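You operate a simulated robot arm through the tools that you are given. There is no shell and no other tool. Be economical: measure what you need, move in short steps, check, and stop when the job is done.

You run a simulated robot arm. Do the job below in one go: nothing can be reset, and whatever is moved stays where it is left.

TASK
Put things in order on the wall end of the breakfast bar. At the end: the blue glass stands where the grey vase stood; the orange nut driver stands on top of the small orange box; the clear rose bottle stands where the blue glass stood; the grey vase is on the black salad tray; whatever was shut is shut again. Leave all else as you found it, and nothing knocked over. Set down upright: grey vase.

Only the result counts: the job must be done as asked and must still hold three seconds after the hand-in. Knocking over, shifting, dropping, spilling or breaking anything else fails it.

THE ROBOT
A 7-joint arm with a two-finger parallel gripper, fixed in place. Base frame: the origin is at the foot of the arm, x ahead of it, y to its left, z up; the work surface is at about z = 920. Readings come in mm, degrees, newtons and seconds.
With the tool pointing down near the work surface it reaches from about 280 to 680 mm from the base axis. Its first joint turns from -66.0 to 66.0 degrees. Payload 1.57 kg.
The tool frame sits at the grasp point between the pads (the TCP): z along the fingers, y along the line on which they close. The tips reach 30 mm beyond it. Largest opening 110 mm; finger width 24, thickness 12; the body of the gripper, 48 by 112 mm, starts 78 mm behind the TCP.
Orientation is told as [roll, pitch, yaw] about the base's x, y, z axes, in that order, counted from this pose: with the fingers straight down and closing along the base's y, the tool's x points along the base's -x, its y along +y and its z along -z.

THE INTERFACE
- The arm moves only by the tool play_rows. Its argument "steps" is a list of rows, each a list of 6 numbers: the shift along the tool's x, y, z in mm, then the turn, a rotation vector about the tool's x, y, z in degrees. In form: [[x, y, z, wx, wy, wz], ...]. A call has 1 to 12 rows; each row is the pose to reach, as a shift and turn from the pose commanded when the call began, along the tool's axes at that moment. "fingers" is the opening, from 0 (shut) to 1 (fully open), set as the call begins (left out, the last holds). Rows are played at 5 a second. More than 50 mm and 8.6 degrees between two rows, or a gripper value outside its range, and nothing of the call is played. Where a pose cannot be reached the arm comes as near as it can. A force on the tool above 40 N (or 10 N above the force at the start of the call, whichever is more), or a blocked arm, ends the call early, and 0.2 s more pass. Each finger travels about 108 mm/s and halts on what it meets, pressing with about 23 N; the grip force reading is that of the motor and also rises with nothing between the fingers. The clock runs only during rows and for 0.2 s after the last one: add rows that repeat a pose to give the fingers time. It gives the time, the measured TCP pose, the force on the tool (base axes), the opening and the grip force at its end, in the units of the frame above (readings bear some noise), with the torque about the TCP (base axes, N m) and any sound that the robot's microphone picked up.
- Cameras (640 x 400 px; columns grow to the right, rows downward): "scene" is fixed at [183, -410.6, 1403.8]; the picture's right is [0.56, -0.83, 0.00], its down [-0.48, -0.32, -0.82] and it looks along [0.68, 0.46, -0.57] (base axes); focal length 216 px, centre (320, 200). "wrist" rides on the gripper at [70, 16, -141] in the tool frame; the picture's right is [-0.23, 0.97, 0.00], its down [-0.86, -0.20, -0.48] and it looks along [-0.47, -0.11, 0.88] (tool axes); focal length 222 px, centre (320, 200). There is no depth. A picture from a camera that has moved, and an enlarged one, comes with that camera's place and axes in the base frame and with its lens.
- camera(camera): a new picture of that camera. No time passes.
- zoom(camera, box): a new picture of the part [left, top, right, bottom] of that camera's present view, enlarged. No time passes.
- sign_off(): hands the job in; it is judged then, once.

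Work in short steps. Places have to be worked out from the pictures, the camera data and where the tool is seen: move nearer, look again, correct. Check each grasp and each placing, and mend what went wrong. You have 120 turns and 76 pictures in all, those below and enlarged ones among them. Open the gripper and draw the arm clear of the work before you hand the job in, unless the task says otherwise; then end with one line.

The tools are called after "Emit:" as a command line: name --pt "numbers of a row" for each row, then --argument value for the rest, lists and objects as JSON in quotes. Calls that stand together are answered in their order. play_rows: Moves the arm, as the interface text tells. Its arguments: {"type":"object","properties":{"steps":{"type":"array","items":{"type":"array","items":{"type":"number"}}},"fingers":{"type":"number"}},"required":["steps"]} The other tools are called the same way: camera (camera) takes a picture; zoom (camera, box) takes an enlarged picture of a part of a camera's view; sign_off () hands the job in.

At the start:

```text
t: 0.0
eef_pos: [287.9, -217.5, 1277.5]
tool_rot: [0.0, 0.0, 0.0]
wrist_force: [0.4, 0.1, -0.6]
torque: [0.0, 0.0, 0.0]
width: 110.1
grip_force: 0.1
```

scene: 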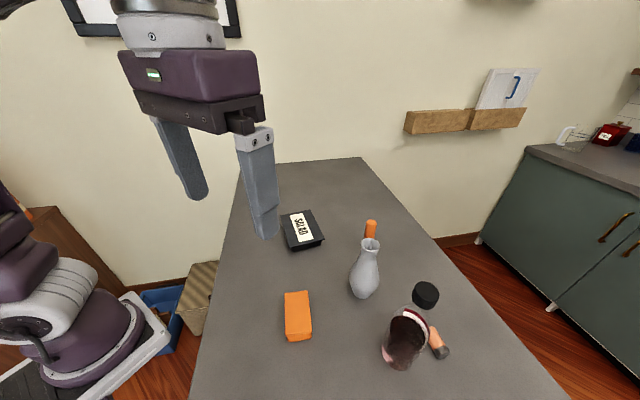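
wrist: 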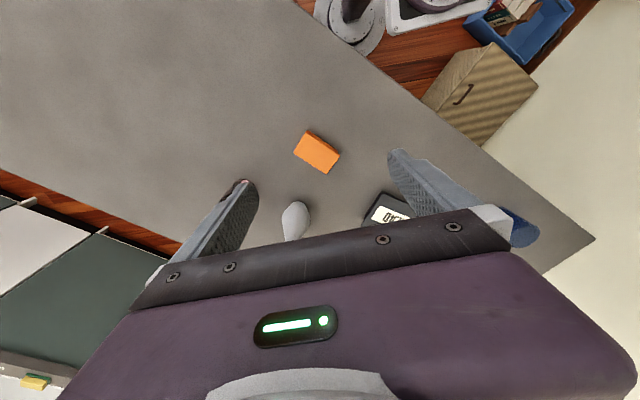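

I'll look closer at the scene objects first.

Emit:
zoom --camera "scene" --box '[260, 190, 480, 390]'

Emit:
zoom --camera "scene" --box '[120, 140, 340, 340]'

```text
2.00 times, centred on (370, 290) of scene
camera zoom: at [183.0, -410.6, 1403.8], right [0.56, -0.83, 0.0], down [-0.48, -0.32, -0.82], along [0.68, 0.46, -0.57], focal length 431 px, centre (220, 20)
```

zoom: 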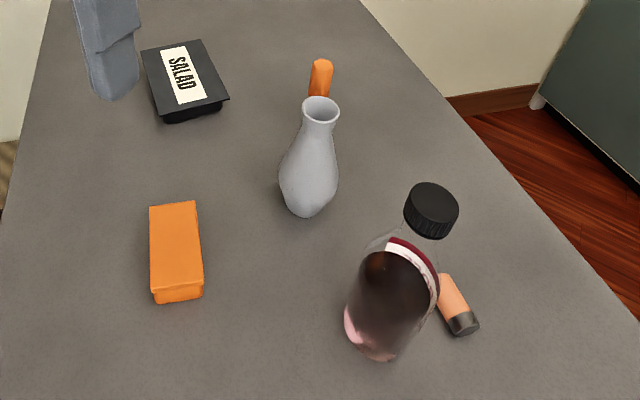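

```text
2.00 times, centred on (230, 240) of scene
camera zoom: at [183.0, -410.6, 1403.8], right [0.56, -0.83, 0.0], down [-0.48, -0.32, -0.82], along [0.68, 0.46, -0.57], focal length 431 px, centre (500, 120)
```

zoom: 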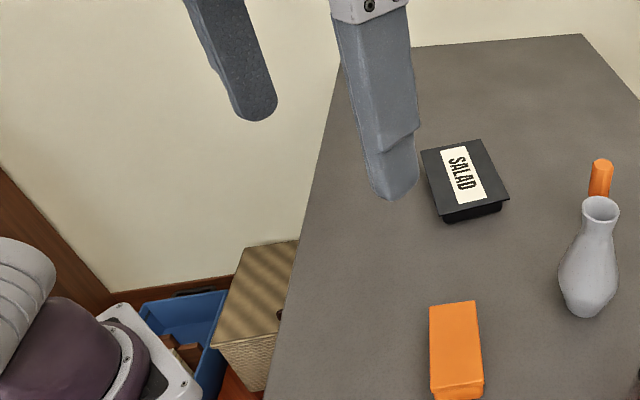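

The blue glass seems hidden behind a finger (blue seen in the wrist view). I move the arm sideways to +y to uncover the scene.

Emit:
play_rows --pt "0 45 0 0 0 0" --pt "0 90 0 0 0 0" --pt "0 135 0 0 0 0" --pt "0 180 0 0 0 0" --pt "0 225 0 0 0 0"

Emit:
camera --camera "scene"

Emit:
camera --camera "wrist"

```text
t: 1.2
eef_pos: [289.0, 3.1, 1280.8]
tool_rot: [0.0, 0.0, 0.1]
wrist_force: [0.6, 0.7, 0.4]
torque: [0.02, -0.02, 0.02]
width: 110.2
grip_force: 0.1
```

```text
71 pictures are left
```

scene: 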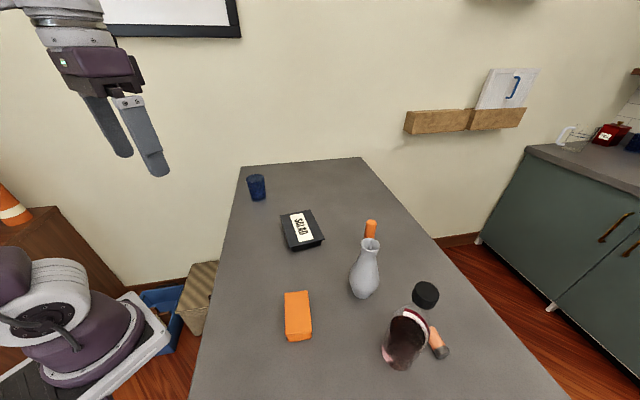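

```text
70 pictures are left
camera wrist: at [219.8, 19.0, 1422.2], right [0.23, 0.97, 0.0], down [0.86, -0.2, 0.48], along [0.47, -0.11, -0.88], focal length 222 px, centre (320, 200)
```

wrist: 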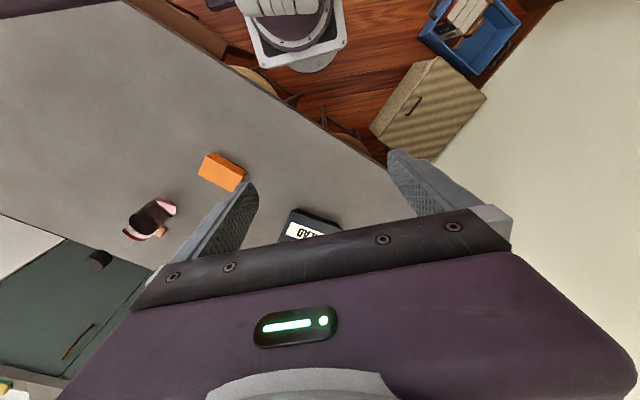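

The blue glass is near (634, 193). Two orange items remain ambiguous, so I look at them from the wrist with a forward tilt.

Emit:
play_rows --pt "0 -45 0 0 -4 0" --pt "0 -90 0 0 -8 0" --pt "0 -135 0 0 -12 0" --pt "0 -180 0 0 -16 0" --pt "0 -225 0 0 -20 0" --pt "0 -270 0 0 -24 0" --pt "0 -310 0 0 -28 0" --pt "0 -330 0 0 -30 0" --pt "0 -330 0 0 -30 0"

Emit:
camera --camera "wrist"

```text
t: 3.2
eef_pos: [287.3, -321.8, 1277.7]
tool_rot: [-0.1, -30.0, 0.0]
wrist_force: [-0.3, 0.0, -0.3]
torque: [-0.03, 0.04, -0.02]
width: 109.8
grip_force: 0.1
```

```text
69 pictures are left
camera wrist: at [156.4, -306.7, 1366.0], right [0.2, 0.97, 0.11], down [0.5, -0.2, 0.84], along [0.84, -0.11, -0.53], focal length 222 px, centre (320, 200)
```

wrist: 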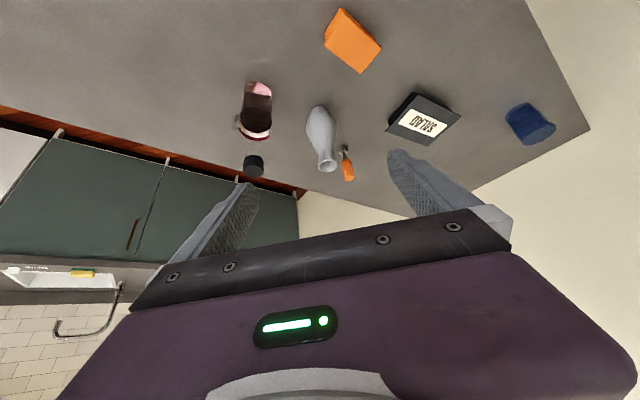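

Emit:
zoom --camera "wrist" --box '[220, 60, 400, 200]'

Emit:
zoom --camera "scene" --box '[380, 270, 460, 380]'

```text
2.86 times, centred on (310, 130) of wrist
camera zoom: at [156.4, -306.7, 1366.0], right [0.2, 0.97, 0.11], down [0.5, -0.2, 0.84], along [0.84, -0.11, -0.53], focal length 635 px, centre (349, 400)
```

zoom: 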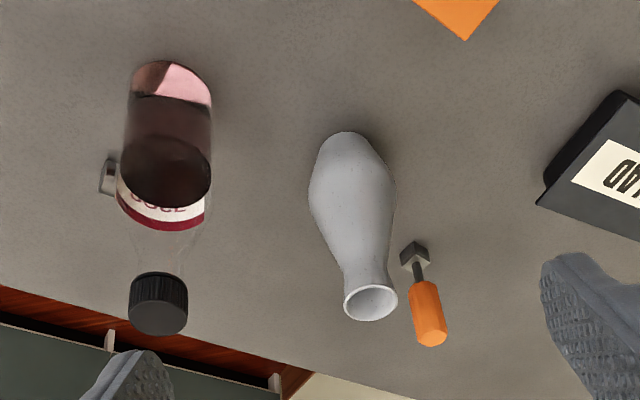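

```text
3.64 times, centred on (420, 325) of scene
camera zoom: at [183.0, -410.6, 1403.8], right [0.56, -0.83, 0.0], down [-0.48, -0.32, -0.82], along [0.68, 0.46, -0.57], focal length 784 px, centre (-44, -254)
```

zoom: 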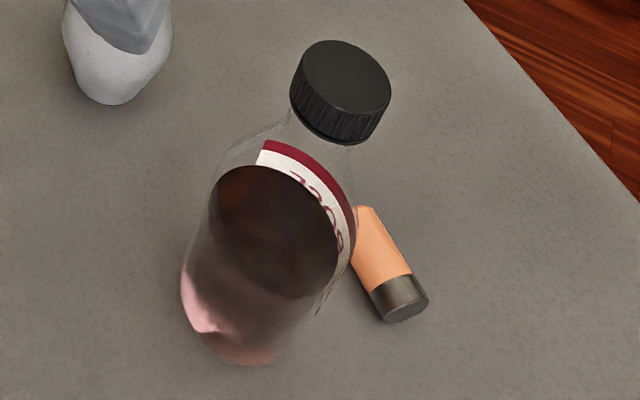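

The standing orange item behind the vase is the nut driver, at about (624, -281) with its top near z=1022. The lying one is a lighter and stays put. The vase is at about (493, -325), 160 tall, and the bottle at about (400, -437). I straighten the tool and move toward the vase.

Emit:
play_rows --pt "0 0 0 0 7.5 0" --pt "0 0 0 0 15 0" --pt "0 0 0 0 22.5 0" --pt "0 0 0 0 30 0" --pt "0 0 0 0 30 0"

Emit:
play_rows --pt "-45 0 0 0 0 0" --pt "-90 0 0 0 0 0" --pt "-130 0 30 0 0 0" --pt "-130 0 70 0 0 0" --pt "-130 0 70 0 0 0"

Emit:
camera --camera "wrist"

Emit:
camera --camera "scene"

```text
t: 4.4
eef_pos: [288.0, -322.3, 1278.8]
tool_rot: [-0.1, 0.0, 0.0]
wrist_force: [0.3, 0.1, 0.6]
torque: [0.0, 0.02, -0.01]
width: 110.2
grip_force: 0.1
```

```text
t: 5.6
eef_pos: [417.7, -323.5, 1207.0]
tool_rot: [0.0, 0.0, 0.1]
wrist_force: [0.3, -0.3, -0.7]
torque: [0.03, -0.02, 0.0]
width: 109.9
grip_force: 0.1
```

```text
66 pictures are left
camera wrist: at [347.7, -308.5, 1350.7], right [0.23, 0.97, 0.0], down [0.86, -0.2, 0.48], along [0.47, -0.11, -0.88], focal length 222 px, centre (320, 200)
```

wrist: 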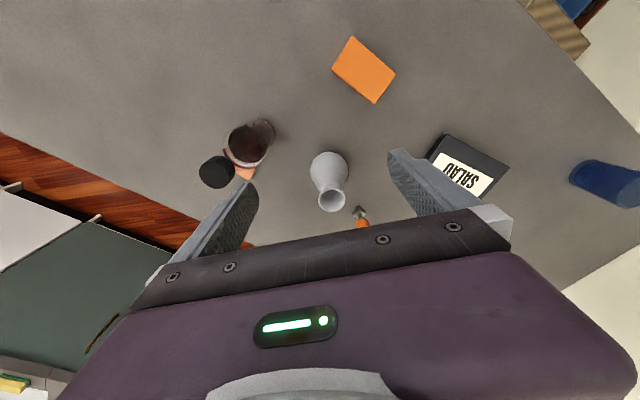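

```text
65 pictures are left
```

scene: 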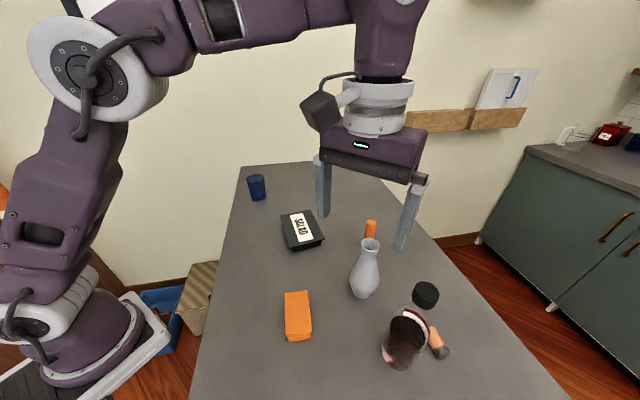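

Both views agree on the vase at (496, -326) and the tray centre at about (570, -75). I move over the vase and lower so the pads straddle the neck at z of about 1045.

Emit:
play_rows --pt "-40 -2 0 0 0 0" --pt "-78 -3 0 0 0 0" --pt "-78 -3 40 0 0 0" --pt "-78 -3 80 0 0 0" --pt "-78 -3 120 0 0 0" --pt "-78 -3 160 0 0 0" --pt "-78 -3 160 0 0 0"

Emit:
zoom --camera "scene" --box '[270, 170, 470, 310]'

Emit:
camera --camera "wrist"

```text
t: 7.2
eef_pos: [494.8, -325.8, 1049.4]
tool_rot: [0.0, 0.1, 0.0]
wrist_force: [1.0, 1.2, -0.6]
torque: [0.0, 0.01, 0.03]
width: 110.4
grip_force: 0.1
out of reach, approached as far as the arm can: row 2
```

```text
2.86 times, centred on (370, 240) of scene
camera zoom: at [183.0, -410.6, 1403.8], right [0.56, -0.83, 0.0], down [-0.48, -0.32, -0.82], along [0.68, 0.46, -0.57], focal length 616 px, centre (177, 86)
```

zoom: 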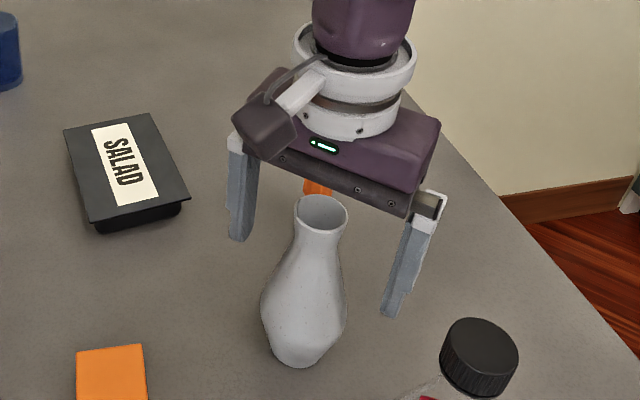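

```text
63 pictures are left
camera wrist: at [425.0, -310.9, 1191.0], right [0.23, 0.97, 0.0], down [0.86, -0.2, 0.48], along [0.47, -0.11, -0.88], focal length 222 px, centre (320, 200)
```

wrist: 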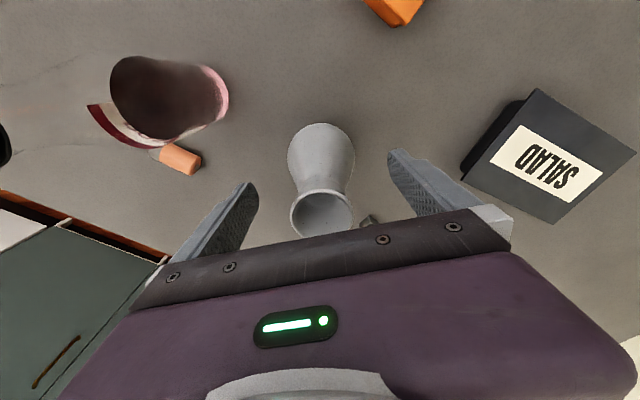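

The neck is centred between the fingers, so I close.

Emit:
play_rows --pt "0 0 0 0 0 0" --pt "0 0 0 0 0 0" --pt "0 0 0 0 0 0" --pt "0 0 0 0 0 0" --fingers 0

Emit:
play_rows --pt "0 0 -15 0 0 0" --pt "0 0 -30 0 0 0" --pt "0 0 -60 0 0 0" --pt "0 0 -60 0 0 0"

Emit:
camera --camera "scene"

```text
t: 8.2
eef_pos: [494.9, -326.9, 1049.6]
tool_rot: [0.0, 0.0, 0.0]
wrist_force: [-0.2, 1.3, 1.2]
torque: [-0.04, -0.02, -0.01]
width: 44.6
grip_force: 23.6
```

```text
t: 9.2
eef_pos: [494.9, -324.0, 1108.6]
tool_rot: [0.0, 0.0, -0.1]
wrist_force: [-0.1, 0.9, -3.3]
torque: [0.04, -0.01, -0.02]
width: 44.7
grip_force: 23.2
```

```text
62 pictures are left
```

scene: 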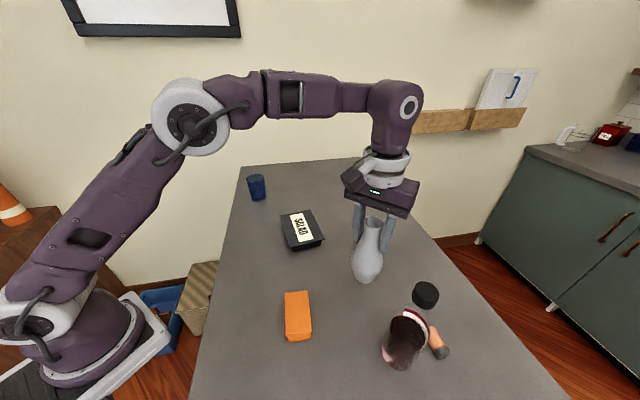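

The vase is lifted and held. I carry it over the tray.

Emit:
play_rows --pt "-10 35 0 0 0 0" --pt "-22 72 0 0 0 0" --pt "-34 109 0 0 0 0" --pt "-46 146 0 0 0 0" --pt "-58 183 0 0 0 0" --pt "-70 220 0 0 0 0" --pt "-75 240 0 0 0 0" --pt "-75 250 0 0 0 0" --pt "-75 250 0 0 0 0"

Emit:
camera --camera "wrist"

Emit:
zoom --camera "scene" --box '[220, 140, 400, 260]'

```text
t: 11.2
eef_pos: [570.4, -76.5, 1108.5]
tool_rot: [0.0, 0.0, 0.1]
wrist_force: [0.8, -0.1, -2.5]
torque: [-0.01, 0.03, -0.01]
width: 44.8
grip_force: 23.3
```

```text
61 pictures are left
camera wrist: at [501.0, -60.4, 1250.1], right [0.23, 0.97, 0.0], down [0.86, -0.2, 0.48], along [0.47, -0.11, -0.88], focal length 222 px, centre (320, 200)
```

wrist: 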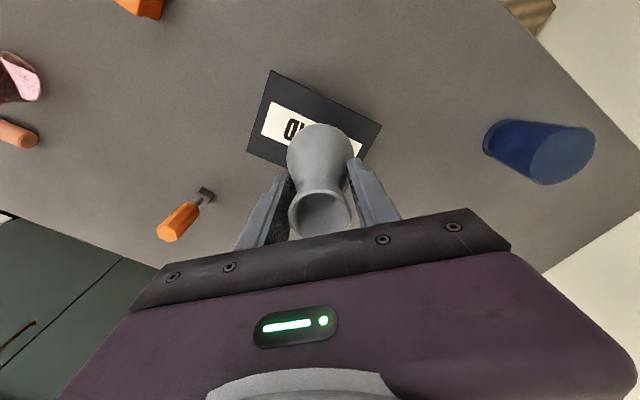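

```text
3.33 times, centred on (310, 200) of scene
camera zoom: at [183.0, -410.5, 1403.8], right [0.56, -0.83, 0.0], down [-0.48, -0.32, -0.82], along [0.68, 0.46, -0.57], focal length 719 px, centre (353, 200)
```

zoom: 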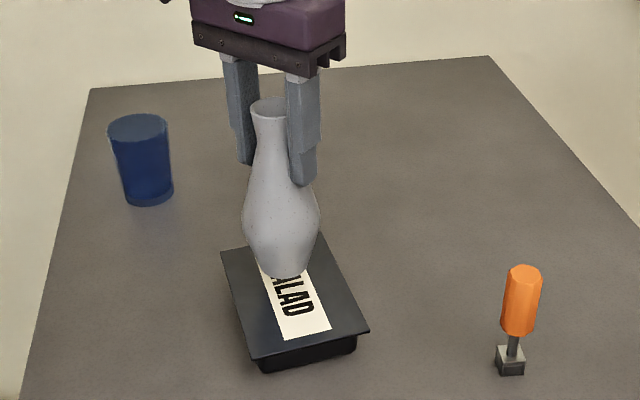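

I shift y by -5 mm and lower; the vase base is now at about z=979.

Emit:
play_rows --pt "0 -5 10 0 0 0" --pt "0 -5 20 0 0 0" --pt "0 -5 24 0 0 0" --pt "0 -5 24 0 0 0"

Emit:
zoom --camera "scene" --box '[260, 180, 350, 260]'

```text
t: 12.2
eef_pos: [571.3, -82.0, 1085.5]
tool_rot: [-0.1, -0.3, 0.1]
wrist_force: [-2.2, 2.6, 33.9]
torque: [0.12, 0.09, -0.19]
width: 45.2
grip_force: 22.8
```

```text
5.00 times, centred on (305, 220) of scene
camera zoom: at [182.3, -410.4, 1404.0], right [0.56, -0.83, 0.0], down [-0.47, -0.32, -0.82], along [0.68, 0.46, -0.57], focal length 1078 px, centre (395, 100)
```

zoom: 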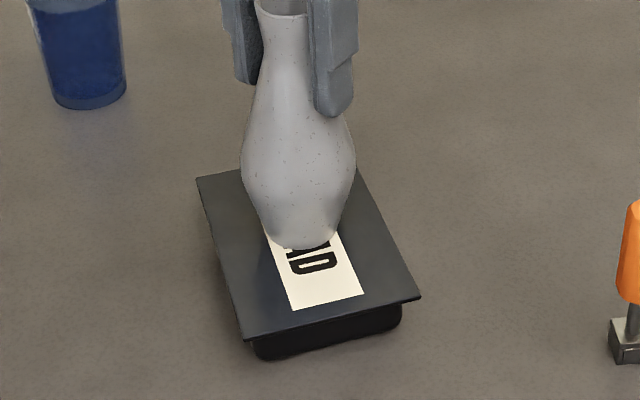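

Contact came earlier than I expected, at 34 N. I ease back 2 mm before releasing.

Emit:
play_rows --pt "0 0 -1.5 0 0 0" --pt "0 0 -1.5 0 0 0"

```text
t: 12.8
eef_pos: [570.3, -82.0, 1085.0]
tool_rot: [-0.1, -0.1, 0.1]
wrist_force: [3.2, 0.1, 27.4]
torque: [-0.01, -0.53, -0.08]
width: 45.2
grip_force: 23.4
```

Emit:
play_rows --pt "0 0 -2 0 0 0" --pt "0 0 -2 0 0 0"

```text
t: 13.4
eef_pos: [568.9, -81.0, 1085.4]
tool_rot: [0.0, 0.3, 0.0]
wrist_force: [0.1, -0.4, -0.8]
torque: [-0.09, -0.02, 0.02]
width: 45.3
grip_force: 23.4
```

The load is now carried by the tray (force near 0), so I open and retreat up.

Emit:
play_rows --pt "0 0 0 0 0 0" --pt "0 0 0 0 0 0" --pt "0 0 0 0 0 0" --pt "0 0 -30 0 0 0" --pt "0 0 -60 0 0 0" --pt "0 0 -90 0 0 0" --fingers 1

Emit:
zoom --camera "scene" --box '[220, 140, 400, 260]'

Emit:
camera --camera "wrist"

```text
t: 14.8
eef_pos: [569.8, -81.2, 1179.3]
tool_rot: [0.1, 0.0, 0.0]
wrist_force: [0.2, 0.2, 0.2]
torque: [0.0, 0.0, 0.03]
width: 109.9
grip_force: 0.1
```

```text
3.33 times, centred on (310, 200) of scene
camera zoom: at [183.0, -410.6, 1403.8], right [0.56, -0.83, 0.0], down [-0.48, -0.32, -0.82], along [0.68, 0.46, -0.57], focal length 719 px, centre (353, 200)
```

zoom: 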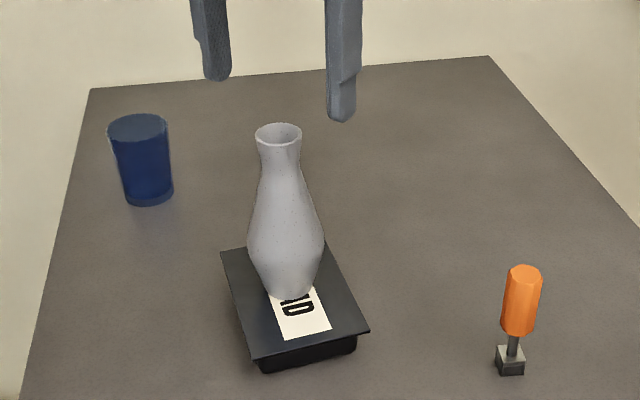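

```text
57 pictures are left
camera wrist: at [500.5, -66.2, 1320.9], right [0.23, 0.97, 0.0], down [0.86, -0.2, 0.48], along [0.47, -0.11, -0.88], focal length 222 px, centre (320, 200)
```

wrist: 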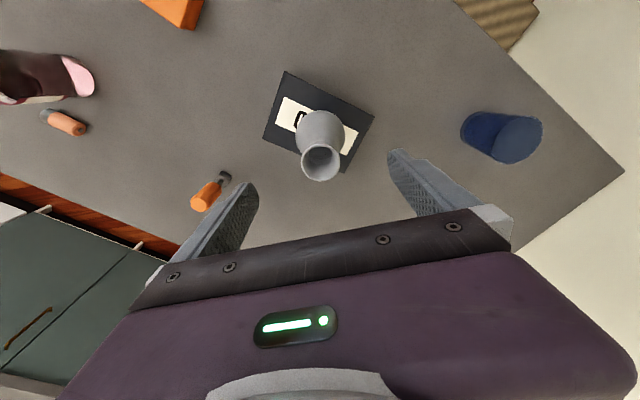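

The vase stands on the tray and the tray is unmoved. Next I move over toward the glass for an accurate look.

Emit:
play_rows --pt "0 45 0 0 0 0" --pt "0 90 0 0 0 0" --pt "5 135 0 0 0 0" --pt "10 180 0 0 0 0" --pt "15 225 15 0 0 0" --pt "15 265 40 0 0 0" --pt "15 265 75 0 0 0" --pt "15 265 75 0 0 0"

Emit:
camera --camera "wrist"

Emit:
zoom --camera "scene" --box '[200, 120, 320, 220]'

```text
t: 16.6
eef_pos: [554.7, 183.7, 1103.1]
tool_rot: [0.1, 0.1, 0.0]
wrist_force: [-0.4, 0.4, 0.1]
torque: [-0.01, -0.02, -0.01]
width: 110.1
grip_force: 0.1
```

```text
56 pictures are left
camera wrist: at [484.7, 198.8, 1244.2], right [0.23, 0.97, 0.0], down [0.86, -0.2, 0.48], along [0.47, -0.11, -0.88], focal length 222 px, centre (320, 200)
```

wrist: 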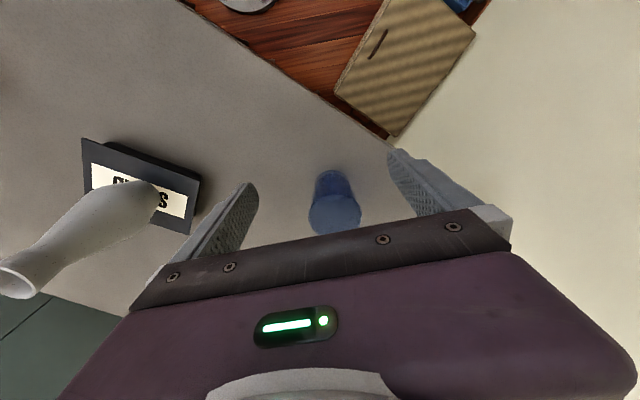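

```text
4.00 times, centred on (260, 170) of scene
camera zoom: at [183.0, -410.5, 1403.8], right [0.56, -0.83, 0.0], down [-0.48, -0.32, -0.82], along [0.68, 0.46, -0.57], focal length 862 px, centre (560, 320)
```

zoom: 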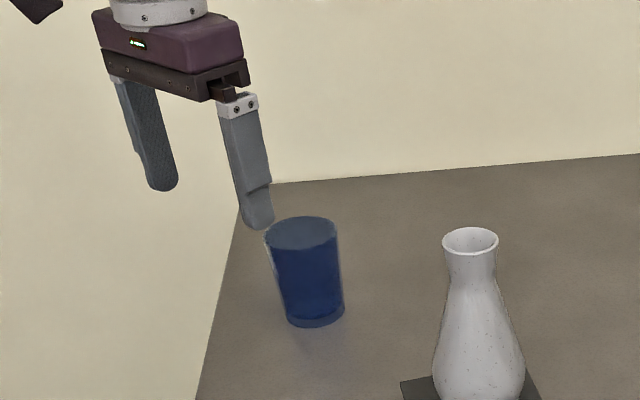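

The glass is at about (633, 184), top z≈1008, diameter about 70. I move over it and descend so the pads straddle it.

Emit:
play_rows --pt "-20 0 25 0 0 0" --pt "-50 0 40 0 0 0" --pt "-78 0 45 0 0 0" --pt "-78 0 45 0 0 0"

Emit:
camera --camera "wrist"

Emit:
zoom --camera "scene" --box '[200, 120, 320, 220]'

```text
t: 17.6
eef_pos: [633.3, 183.5, 1057.2]
tool_rot: [0.0, 0.1, 0.1]
wrist_force: [-0.5, -0.2, 0.0]
torque: [-0.03, 0.03, 0.03]
width: 109.8
grip_force: 0.0
```

```text
54 pictures are left
camera wrist: at [563.9, 198.6, 1199.5], right [0.23, 0.97, 0.0], down [0.86, -0.2, 0.48], along [0.47, -0.11, -0.88], focal length 222 px, centre (320, 200)
```

wrist: 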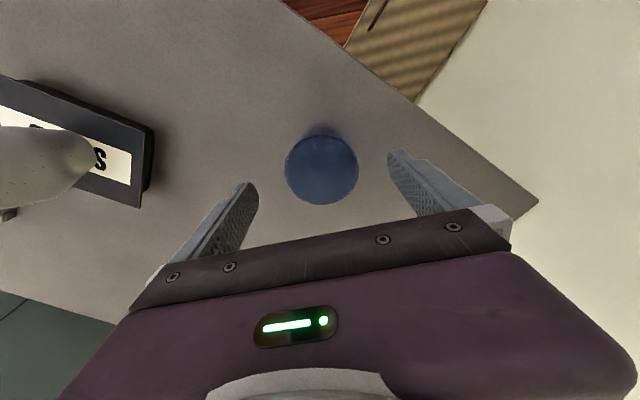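

```text
4.00 times, centred on (260, 170) of scene
camera zoom: at [183.0, -410.6, 1403.8], right [0.56, -0.83, 0.0], down [-0.48, -0.32, -0.82], along [0.68, 0.46, -0.57], focal length 862 px, centre (560, 320)
```

zoom: 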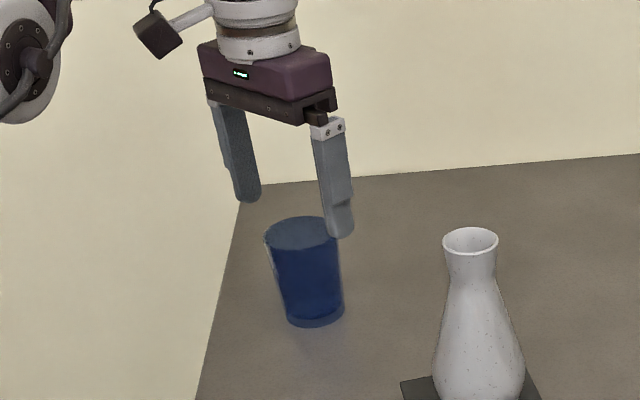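

Centred within about 3 mm. I descend and close gently.

Emit:
play_rows --pt "-2 -1 30 0 0 0" --pt "-2 -1 60 0 0 0" --pt "-2 -1 83 0 0 0" --pt "-2 -1 83 0 0 0"

Emit:
play_rows --pt "0 0 0 0 0 0" --pt "0 0 0 0 0 0" --pt "0 0 0 0 0 0" --fingers 0

Emit:
zoom --camera "scene" --box '[200, 120, 320, 220]'

```text
t: 18.6
eef_pos: [636.2, 183.1, 975.5]
tool_rot: [0.0, 0.0, -0.1]
wrist_force: [0.0, 0.1, 0.3]
torque: [0.0, 0.01, 0.06]
width: 109.6
grip_force: 0.0
```

```text
t: 19.4
eef_pos: [635.7, 183.0, 975.4]
tool_rot: [0.0, 0.0, 0.1]
wrist_force: [-0.8, 0.6, 0.3]
torque: [0.01, -0.05, 0.04]
width: 68.5
grip_force: 22.9
```

```text
4.00 times, centred on (260, 170) of scene
camera zoom: at [183.0, -410.5, 1403.8], right [0.56, -0.83, 0.0], down [-0.48, -0.32, -0.82], along [0.68, 0.46, -0.57], focal length 862 px, centre (560, 320)
```

zoom: 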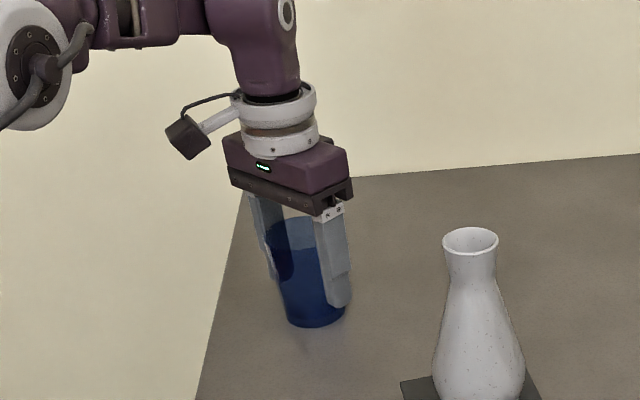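

Grip is good (68.5 mm); the original glass spot is (635, 183). I lift gently and check.

Emit:
play_rows --pt "0 0 -15 0 0 0" --pt "0 0 -35 0 0 0" --pt "0 0 -60 0 0 0" --pt "20 0 -65 0 0 0" --pt "55 0 -65 0 0 0" --pt "90 0 -65 0 0 0" --pt "125 -5 -65 0 0 0" --pt "160 -10 -65 0 0 0" --pt "190 -20 -65 0 0 0" --pt "200 -40 -65 0 0 0"

Emit:
camera --camera "scene"

```text
t: 21.6
eef_pos: [433.8, 143.0, 1038.1]
tool_rot: [0.0, 0.0, 0.0]
wrist_force: [0.1, 0.5, -1.4]
torque: [0.0, -0.02, 0.06]
width: 68.4
grip_force: 23.5
```

```text
51 pictures are left
```

scene: 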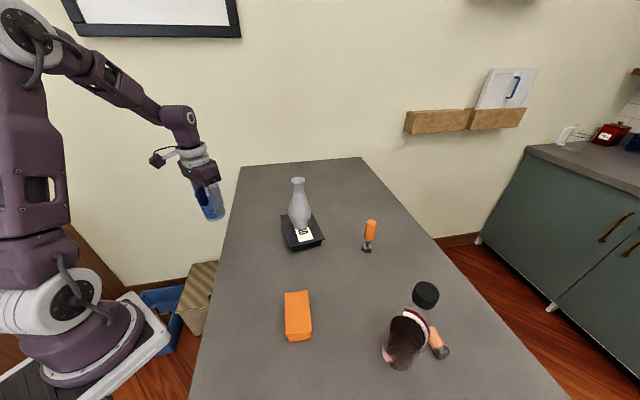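

Held well. I carry it past the tray on the near side to the vase's old place.

Emit:
play_rows --pt "0 -40 0 0 0 0" --pt "0 -82 0 0 0 0" --pt "0 -124 0 0 0 0" --pt "0 -166 0 0 0 0" --pt "0 -208 0 0 0 0" --pt "0 -250 0 0 0 0" --pt "0 -292 0 0 0 0" --pt "-10 -334 0 0 0 0" --pt "-25 -374 0 0 0 0" --pt "-40 -410 0 0 0 0" --pt "-55 -446 0 0 0 0" --pt "-61 -469 0 0 0 0"

Emit:
play_rows --pt "0 0 20 0 0 0" --pt "0 0 40 0 0 0" --pt "0 0 52 0 0 0" --pt "0 0 56 0 0 0" --pt "0 0 56 0 0 0"

Emit:
zoom --camera "scene" --box '[270, 170, 470, 310]'

```text
t: 24.2
eef_pos: [497.0, -323.9, 1041.0]
tool_rot: [0.1, 0.0, -0.1]
wrist_force: [0.8, 0.4, -1.9]
torque: [-0.02, -0.02, -0.04]
width: 68.2
grip_force: 22.7
```

```text
t: 25.4
eef_pos: [496.1, -327.1, 983.2]
tool_rot: [0.0, 0.0, -0.1]
wrist_force: [-0.8, 0.4, -1.7]
torque: [-0.01, 0.02, -0.01]
width: 68.1
grip_force: 23.4
```

```text
2.86 times, centred on (370, 240) of scene
camera zoom: at [183.0, -410.6, 1403.8], right [0.56, -0.83, 0.0], down [-0.48, -0.32, -0.82], along [0.68, 0.46, -0.57], focal length 616 px, centre (177, 86)
```

zoom: 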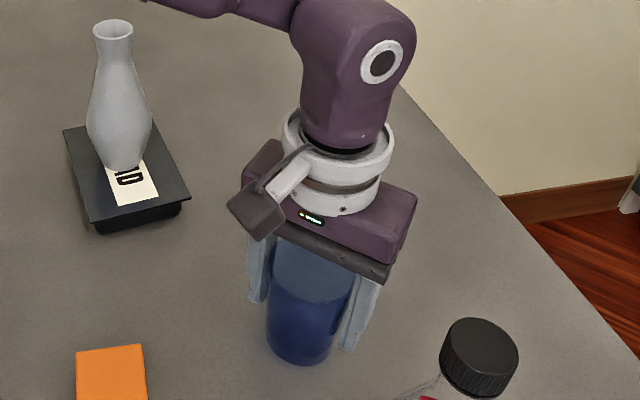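

About 7 mm to go, so I lower in small steps.

Emit:
play_rows --pt "0 0 3 0 0 0" --pt "0 0 5 0 0 0" --pt "0 0 6 0 0 0" --pt "0 0 6 0 0 0"

```text
t: 26.4
eef_pos: [496.3, -327.8, 977.2]
tool_rot: [0.0, 0.0, -0.1]
wrist_force: [-0.1, 0.5, -2.0]
torque: [0.02, 0.01, -0.01]
width: 68.3
grip_force: 22.6
```

Emit:
play_rows --pt "0 0 1 0 0 0" --pt "0 0 2 0 0 0" --pt "0 0 2 0 0 0"

```text
t: 27.2
eef_pos: [495.5, -327.4, 975.3]
tool_rot: [0.0, -0.1, 0.1]
wrist_force: [0.1, 0.0, -1.7]
torque: [-0.02, 0.01, -0.02]
width: 68.2
grip_force: 22.3
```

Emit:
play_rows --pt "0 0 1 0 0 0" --pt "0 0 1.5 0 0 0" --pt "0 0 1.5 0 0 0"

```text
t: 28.0
eef_pos: [495.9, -325.9, 975.0]
tool_rot: [0.0, 0.0, 0.1]
wrist_force: [-0.7, 1.0, 5.1]
torque: [-0.04, -0.03, 0.05]
width: 68.1
grip_force: 23.5
```

Contact. I release and rise straight up.

Emit:
play_rows --pt "0 0 0 0 0 0" --pt "0 0 0 0 0 0" --pt "0 0 0 0 0 0" --pt "0 0 -30 0 0 0" --pt "0 0 -70 0 0 0" --pt "0 0 -110 0 0 0" --pt "0 0 -150 0 0 0" --pt "0 0 -150 0 0 0" --fingers 1

Emit:
camera --camera "scene"

Emit:
camera --camera "wrist"

```text
t: 29.8
eef_pos: [495.6, -327.6, 1124.3]
tool_rot: [0.0, 0.0, 0.0]
wrist_force: [0.8, -0.1, 0.3]
torque: [0.01, -0.01, 0.02]
width: 110.0
grip_force: 0.1
```

```text
49 pictures are left
```

scene: 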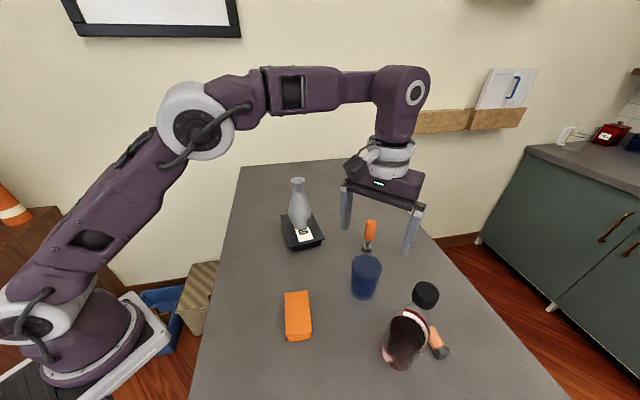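

```text
48 pictures are left
camera wrist: at [426.4, -311.9, 1266.4], right [0.23, 0.97, 0.0], down [0.86, -0.2, 0.48], along [0.47, -0.11, -0.88], focal length 222 px, centre (320, 200)
```

wrist: 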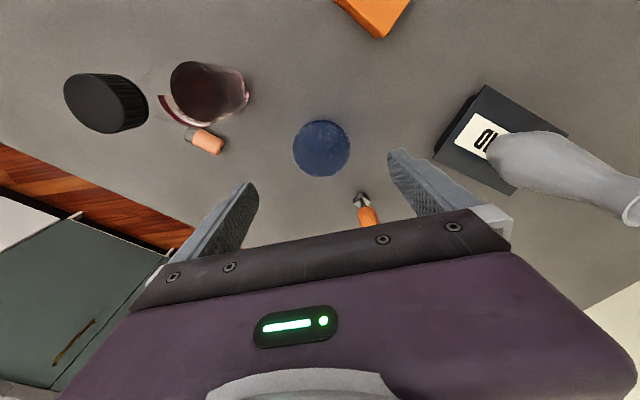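

The glass stands at the old vase spot. The bottle at about (405, -437) is around 215 tall, and a top-down cap grasp at radius 660 may be out of reach. I'll grasp its body with the tool tilted 45° outward, so first I back off and yaw to the radial direction.

Emit:
play_rows --pt "30 0 -10 0 0 6" --pt "60 0 -20 0 0 12" --pt "90 -5 -25 0 0 18" --pt "120 -10 -25 0 0 24" --pt "150 -14 -25 0 0 30" --pt "180 -14 -25 0 0 36" --pt "180 -14 -25 0 0 42" --pt "180 -14 -25 0 0 47" --pt "180 -14 -25 0 0 47"

Emit:
play_rows --pt "0 0 0 0 -8 0" --pt "0 0 0 0 -16 0" --pt "0 0 0 0 -24 0" --pt "0 0 0 0 -32 0" --pt "0 0 0 0 -40 0" --pt "0 0 0 0 -45 0" --pt "0 0 0 0 -45 0"

Emit:
camera --camera "wrist"

Emit:
camera --camera "scene"

```text
t: 31.8
eef_pos: [316.9, -340.0, 1149.3]
tool_rot: [0.2, 0.1, -47.1]
wrist_force: [-0.6, -0.8, 0.0]
torque: [0.0, -0.04, -0.01]
width: 109.8
grip_force: 0.1
```

```text
t: 33.4
eef_pos: [316.1, -339.2, 1149.4]
tool_rot: [0.0, -45.2, -47.0]
wrist_force: [0.1, 0.0, 0.6]
torque: [0.05, 0.02, -0.01]
width: 109.9
grip_force: 0.0
```

```text
47 pictures are left
camera wrist: at [226.9, -220.3, 1200.3], right [0.82, 0.55, 0.16], down [0.04, -0.33, 0.94], along [0.57, -0.77, -0.29], focal length 222 px, centre (320, 200)
```

wrist: 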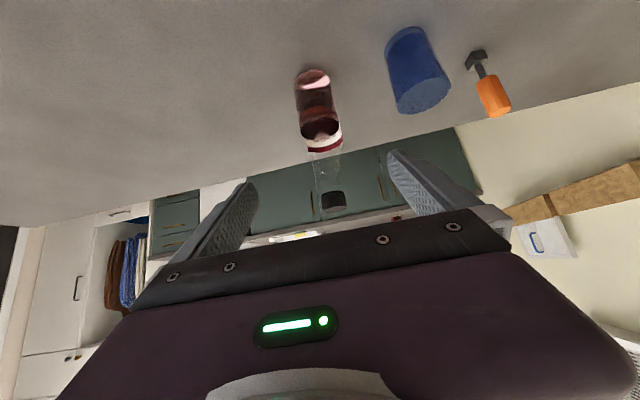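

```text
46 pictures are left
```

scene: 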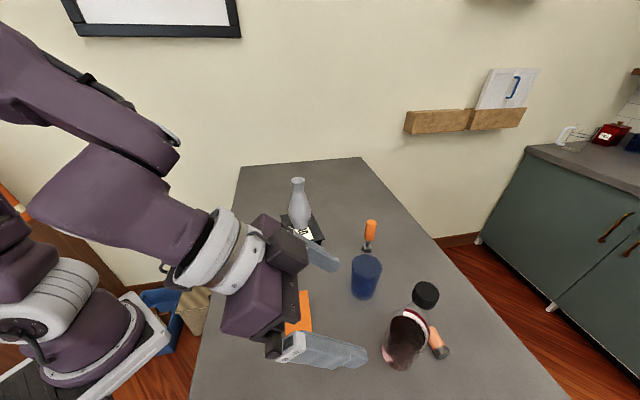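

Reached. I zoom the wrist view to fix the bottle's place and profile.

Emit:
zoom --camera "wrist" --box '[250, 50, 410, 220]'

```text
2.35 times, centred on (330, 135) of wrist
camera zoom: at [226.9, -220.3, 1200.3], right [0.82, 0.55, 0.16], down [0.04, -0.33, 0.94], along [0.57, -0.77, -0.29], focal length 523 px, centre (296, 353)
```

zoom: 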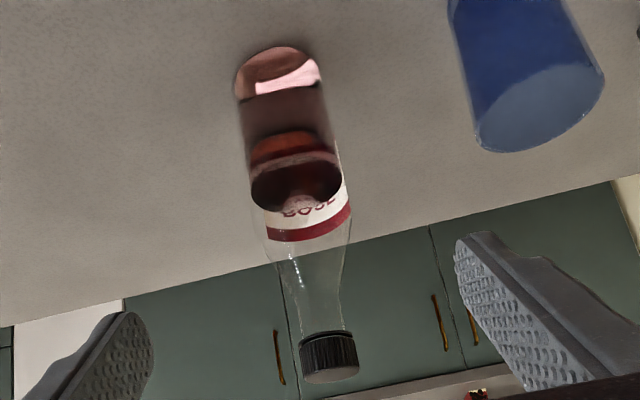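

The bottle is at about (409, -435), top z≈1131, body about 55 wide up to z≈1050. The tool axis points straight at the grasp point at z≈1015, so I advance 120 mm first.

Emit:
play_rows --pt "0 1 40 0 0 0" --pt "0 2 80 0 0 0" --pt "0 2.5 120 0 0 0" --pt "0 2.5 120 0 0 0"

Emit:
camera --camera "wrist"

Emit:
zoom --camera "scene" --box '[280, 240, 480, 390]'

```text
t: 34.4
eef_pos: [379.2, -396.5, 1062.7]
tool_rot: [-0.1, -45.0, -46.9]
wrist_force: [-0.2, -0.4, 0.3]
torque: [-0.01, 0.0, -0.03]
width: 109.8
grip_force: 0.0
```

```text
44 pictures are left
camera wrist: at [288.6, -277.7, 1114.7], right [0.82, 0.55, 0.16], down [0.04, -0.33, 0.94], along [0.57, -0.77, -0.29], focal length 222 px, centre (320, 200)
```

wrist: 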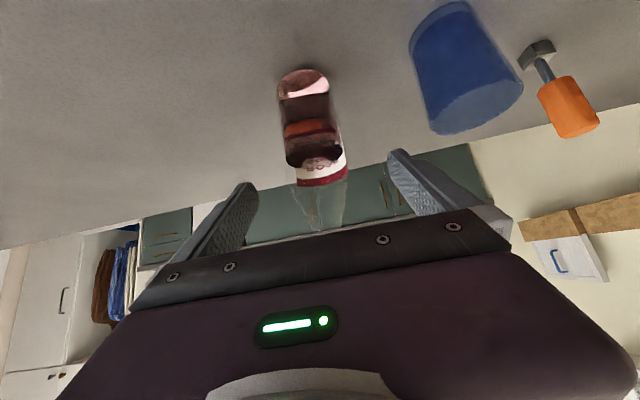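

```text
2.67 times, centred on (380, 315) of scene
camera zoom: at [183.0, -410.6, 1403.8], right [0.56, -0.83, 0.0], down [-0.48, -0.32, -0.82], along [0.68, 0.46, -0.57], focal length 575 px, centre (160, -107)
```

zoom: 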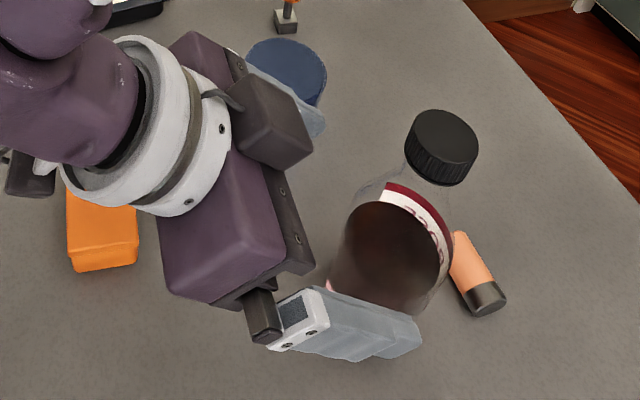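

Lateral error is about 2 mm and 71 mm remain along the axis. I advance and close.

Emit:
play_rows --pt "0 -2 30 0 0 0" --pt "0 -2 55 0 0 0" --pt "0 -2 71 0 0 0" --pt "0 -2 71 0 0 0"

Emit:
zoom --camera "scene" --box '[280, 240, 480, 390]'

```text
t: 35.4
eef_pos: [410.4, -437.1, 1012.7]
tool_rot: [-0.1, -45.0, -47.1]
wrist_force: [-0.3, -0.2, -1.0]
torque: [0.0, 0.02, 0.01]
width: 110.0
grip_force: 0.0
```

```text
2.67 times, centred on (380, 315) of scene
camera zoom: at [183.0, -410.6, 1403.8], right [0.56, -0.83, 0.0], down [-0.48, -0.32, -0.82], along [0.68, 0.46, -0.57], focal length 575 px, centre (160, -107)
```

zoom: 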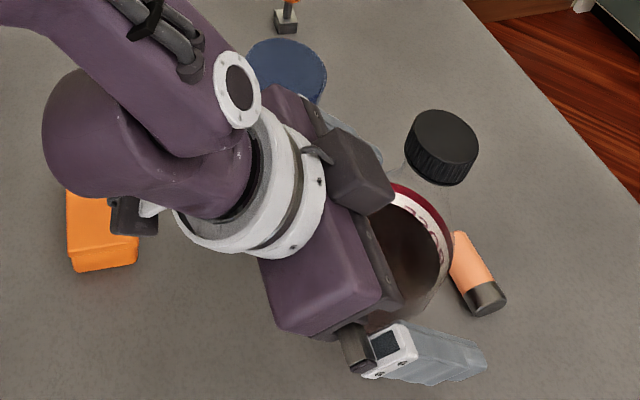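

Emit:
play_rows --pt "0 0 0 0 0 0" --pt "0 0 0 0 0 0" --pt "0 0 0 0 0 0" --pt "0 0 0 0 0 0" --fingers 0

Emit:
camera --camera "wrist"

```text
t: 36.4
eef_pos: [410.3, -437.8, 1012.2]
tool_rot: [-0.1, -45.0, -47.1]
wrist_force: [-0.7, -2.3, 0.5]
torque: [-0.07, 0.03, -0.03]
width: 60.8
grip_force: 23.0
```

```text
41 pictures are left
camera wrist: at [320.5, -318.0, 1063.9], right [0.82, 0.55, 0.16], down [0.04, -0.33, 0.94], along [0.57, -0.77, -0.29], focal length 222 px, centre (320, 200)
```

wrist: 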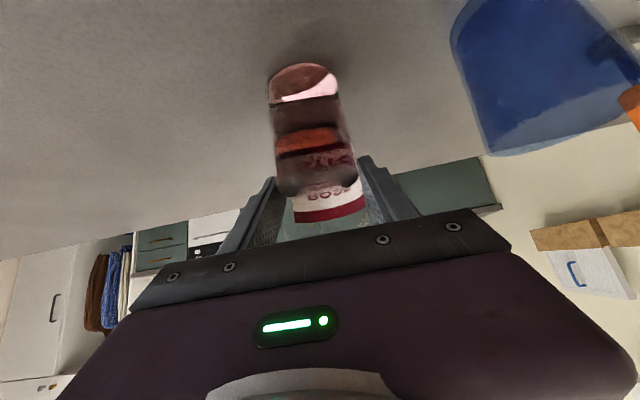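

Gripped at 60.8 mm. I lift straight up 70 mm (tool -x, -z).

Emit:
play_rows --pt "-7 0 -7 0 0 0" --pt "-21 0 -21 0 0 0" --pt "-35 0 -35 0 0 0" --pt "-50 0 -50 0 0 0" --pt "-50 0 -50 0 0 0"

Emit:
zoom --camera "scene" --box '[280, 190, 480, 390]'

```text
t: 37.6
eef_pos: [410.0, -439.9, 1085.2]
tool_rot: [0.0, -45.0, -47.0]
wrist_force: [-0.3, 0.6, -4.7]
torque: [0.0, -0.01, 0.01]
width: 60.7
grip_force: 22.9
```

```text
2.00 times, centred on (380, 290) of scene
camera zoom: at [183.0, -410.6, 1403.8], right [0.56, -0.83, 0.0], down [-0.48, -0.32, -0.82], along [0.68, 0.46, -0.57], focal length 431 px, centre (200, 20)
```

zoom: 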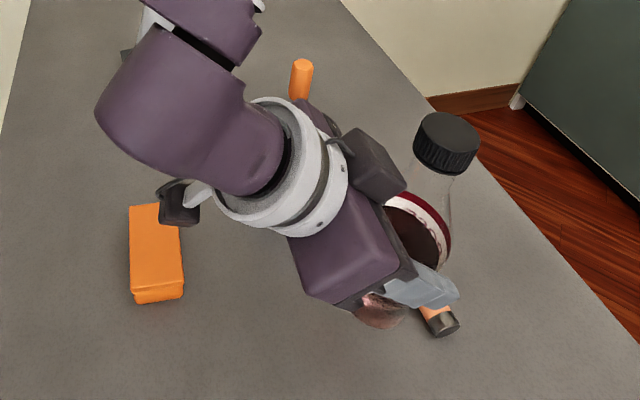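

The bottle is held firmly. I retract radially to r≈400, clear of the glass, then sweep around the base to azimuth +16°.

Emit:
play_rows --pt "20 0 -20 0 0 0" --pt "48 0 -48 0 0 0" --pt "78 0 -78 0 0 0" --pt "108 0 -108 0 0 0" --pt "130 0 -130 0 0 0" --pt "141.4 0 -141.4 0 0 0" --pt "141.4 0 -141.4 0 0 0"

Emit:
camera --camera "scene"

```text
t: 39.2
eef_pos: [276.0, -290.3, 1084.5]
tool_rot: [0.0, -45.1, -47.0]
wrist_force: [-0.4, -0.2, -4.7]
torque: [0.01, 0.0, -0.01]
width: 60.6
grip_force: 23.2
```

```text
39 pictures are left
```

scene: 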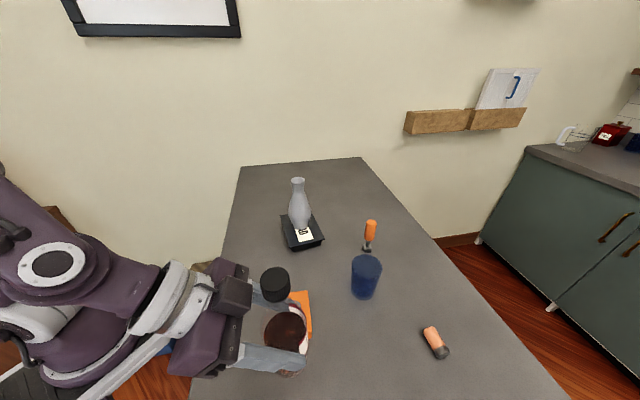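

Lighter, glass, driver and box are all undisturbed. I sweep around the base, raising 25 mm for clearance over the box.

Emit:
play_rows --pt "-16 44 -19.4 -4.47 0 -4.47" --pt "-10.8 87.5 -24.6 -8.94 0 -8.94" --pt "-2.4 130 -33 -13.41 0 -13.41" --pt "9.4 170.8 -44.8 -17.87 0 -17.87" --pt "24.2 209.6 -59.6 -22.34 0 -22.34" --pt "42 245.8 -77.4 -26.81 0 -26.81" --pt "62.5 279.1 -97.9 -31.28 0 -31.28" --pt "85.5 308.9 -120.9 -35.75 0 -35.75" --pt "110.6 335 -146 -40.22 0 -40.22" --pt "137.6 357 -173 -44.69 0 -44.69" --pt "137.6 357 -173 -44.69 0 -44.69"

Emit:
camera --camera "scene"

```text
refused: row 1 steps farther than a row can; nothing moved
```

```text
38 pictures are left
```

scene: 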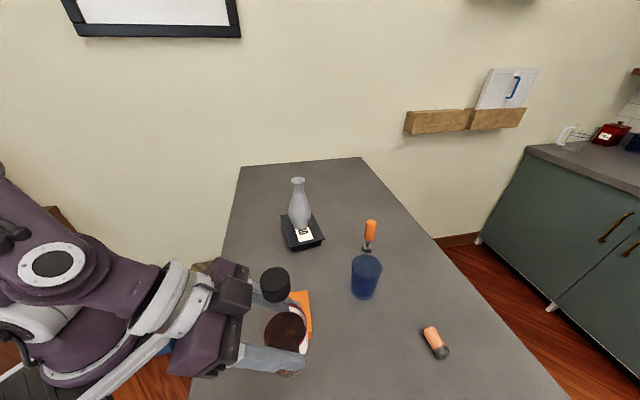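

Row 1 was too long, so I add a first row that only raises.

Emit:
play_rows --pt "-17.7 0 -17.7 0 0 0" --pt "-16 44 -19.4 -4.47 0 -4.47" --pt "-10.8 87.5 -24.6 -8.94 0 -8.94" --pt "-2.4 130 -33 -13.41 0 -13.41" --pt "9.4 170.8 -44.8 -17.87 0 -17.87" --pt "24.2 209.6 -59.6 -22.34 0 -22.34" --pt "42 245.8 -77.4 -26.81 0 -26.81" --pt "62.5 279.1 -97.9 -31.28 0 -31.28" --pt "85.5 308.9 -120.9 -35.75 0 -35.75" --pt "110.6 335 -146 -40.22 0 -40.22" --pt "137.6 357 -173 -44.69 0 -44.69" --pt "137.6 357 -173 -44.69 0 -44.69"

Emit:
camera --camera "scene"

```text
t: 41.8
eef_pos: [385.3, 114.9, 1107.8]
tool_rot: [0.0, -45.0, 16.2]
wrist_force: [-0.3, -0.1, -4.1]
torque: [-0.01, -0.02, 0.07]
width: 60.8
grip_force: 22.9
```

```text
37 pictures are left
```

scene: 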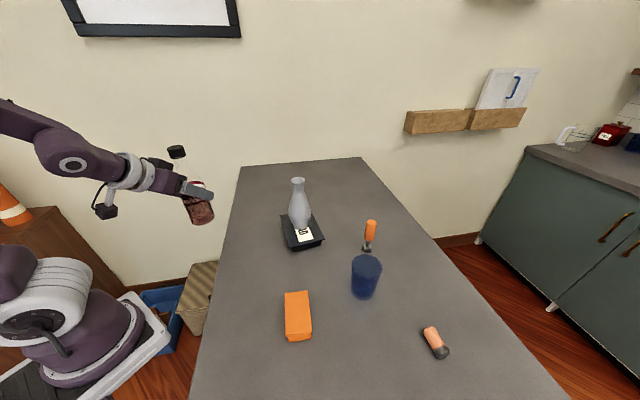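

The bottle hangs upright. I extend outward to the glass's old spot at (635, 183) and lower most of the way.

Emit:
play_rows --pt "-31.8 -1 31.8 0 0 0" --pt "-63.6 -2 63.6 0 0 0" --pt "-95.4 -3 95.4 0 0 0" --pt "-116.7 -4.3 130.8 0 0 0" --pt "-134.3 -4.3 169.7 0 0 0" --pt "-141.4 -4.3 205 0 0 0" --pt "-133.5 -4.3 232.5 0 0 0" --pt "-133.5 -4.3 232.5 0 0 0"

Emit:
zoom --camera "scene" --box '[200, 120, 320, 220]'

Emit:
camera --camera "wrist"

```text
t: 43.6
eef_pos: [465.0, 131.7, 1133.9]
tool_rot: [0.0, -44.9, 16.2]
wrist_force: [-0.1, 0.4, -3.6]
torque: [0.0, 0.04, 0.02]
width: 60.9
grip_force: 23.3
out of reach, approached as far as the arm can: row 2, 3, 4, 5, 6, 7, 8
```

```text
4.00 times, centred on (260, 170) of scene
camera zoom: at [183.0, -410.5, 1403.8], right [0.56, -0.83, 0.0], down [-0.48, -0.32, -0.82], along [0.68, 0.46, -0.57], focal length 862 px, centre (560, 320)
```

zoom: 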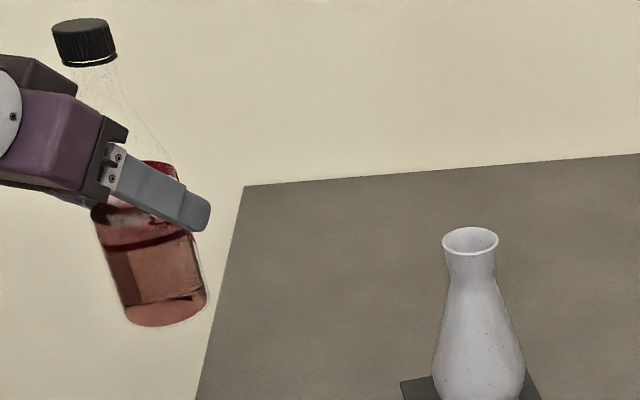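

```text
35 pictures are left
camera wrist: at [317.2, 104.6, 1184.9], right [-0.12, 0.98, 0.16], down [0.31, -0.12, 0.94], along [0.94, 0.16, -0.29], focal length 222 px, centre (320, 200)
```

wrist: 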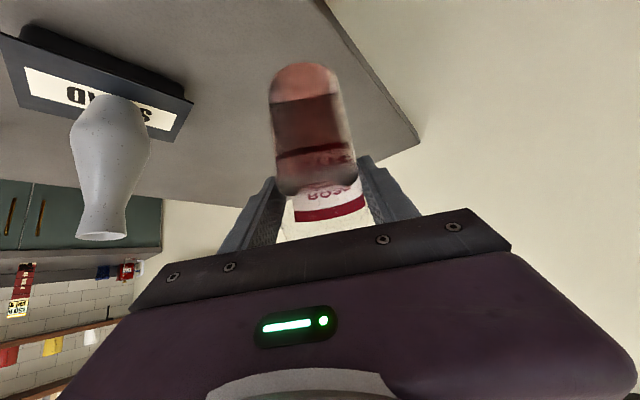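

The IK stopped at (465, 132, 1134), though the same radius worked at z=1085 before. I test a small straight-down move from here.

Emit:
play_rows --pt "7 0 7 0 0 0" --pt "14 0 14 0 0 0" --pt "14 0 14 0 0 0"

```text
t: 44.4
eef_pos: [464.2, 126.2, 1131.5]
tool_rot: [0.8, -47.2, 16.2]
wrist_force: [0.5, 0.5, -5.1]
torque: [0.02, 0.01, -0.03]
width: 60.9
grip_force: 22.6
out of reach, approached as far as the arm can: row 1, 2
```

Emit:
play_rows --pt "0 0 0 0 0 0" --pt "0 0 0 0 0 0"

Emit:
camera --camera "scene"

```text
t: 45.0
eef_pos: [462.6, 126.9, 1130.3]
tool_rot: [0.8, -47.2, 16.2]
wrist_force: [0.6, -0.3, -4.9]
torque: [0.02, 0.0, 0.02]
width: 60.8
grip_force: 22.6
```

```text
34 pictures are left
```

scene: 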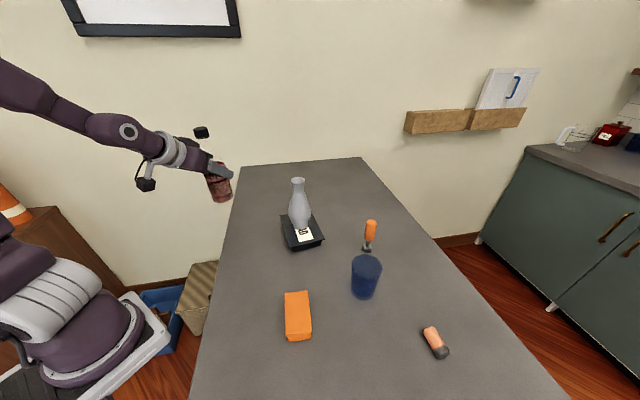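

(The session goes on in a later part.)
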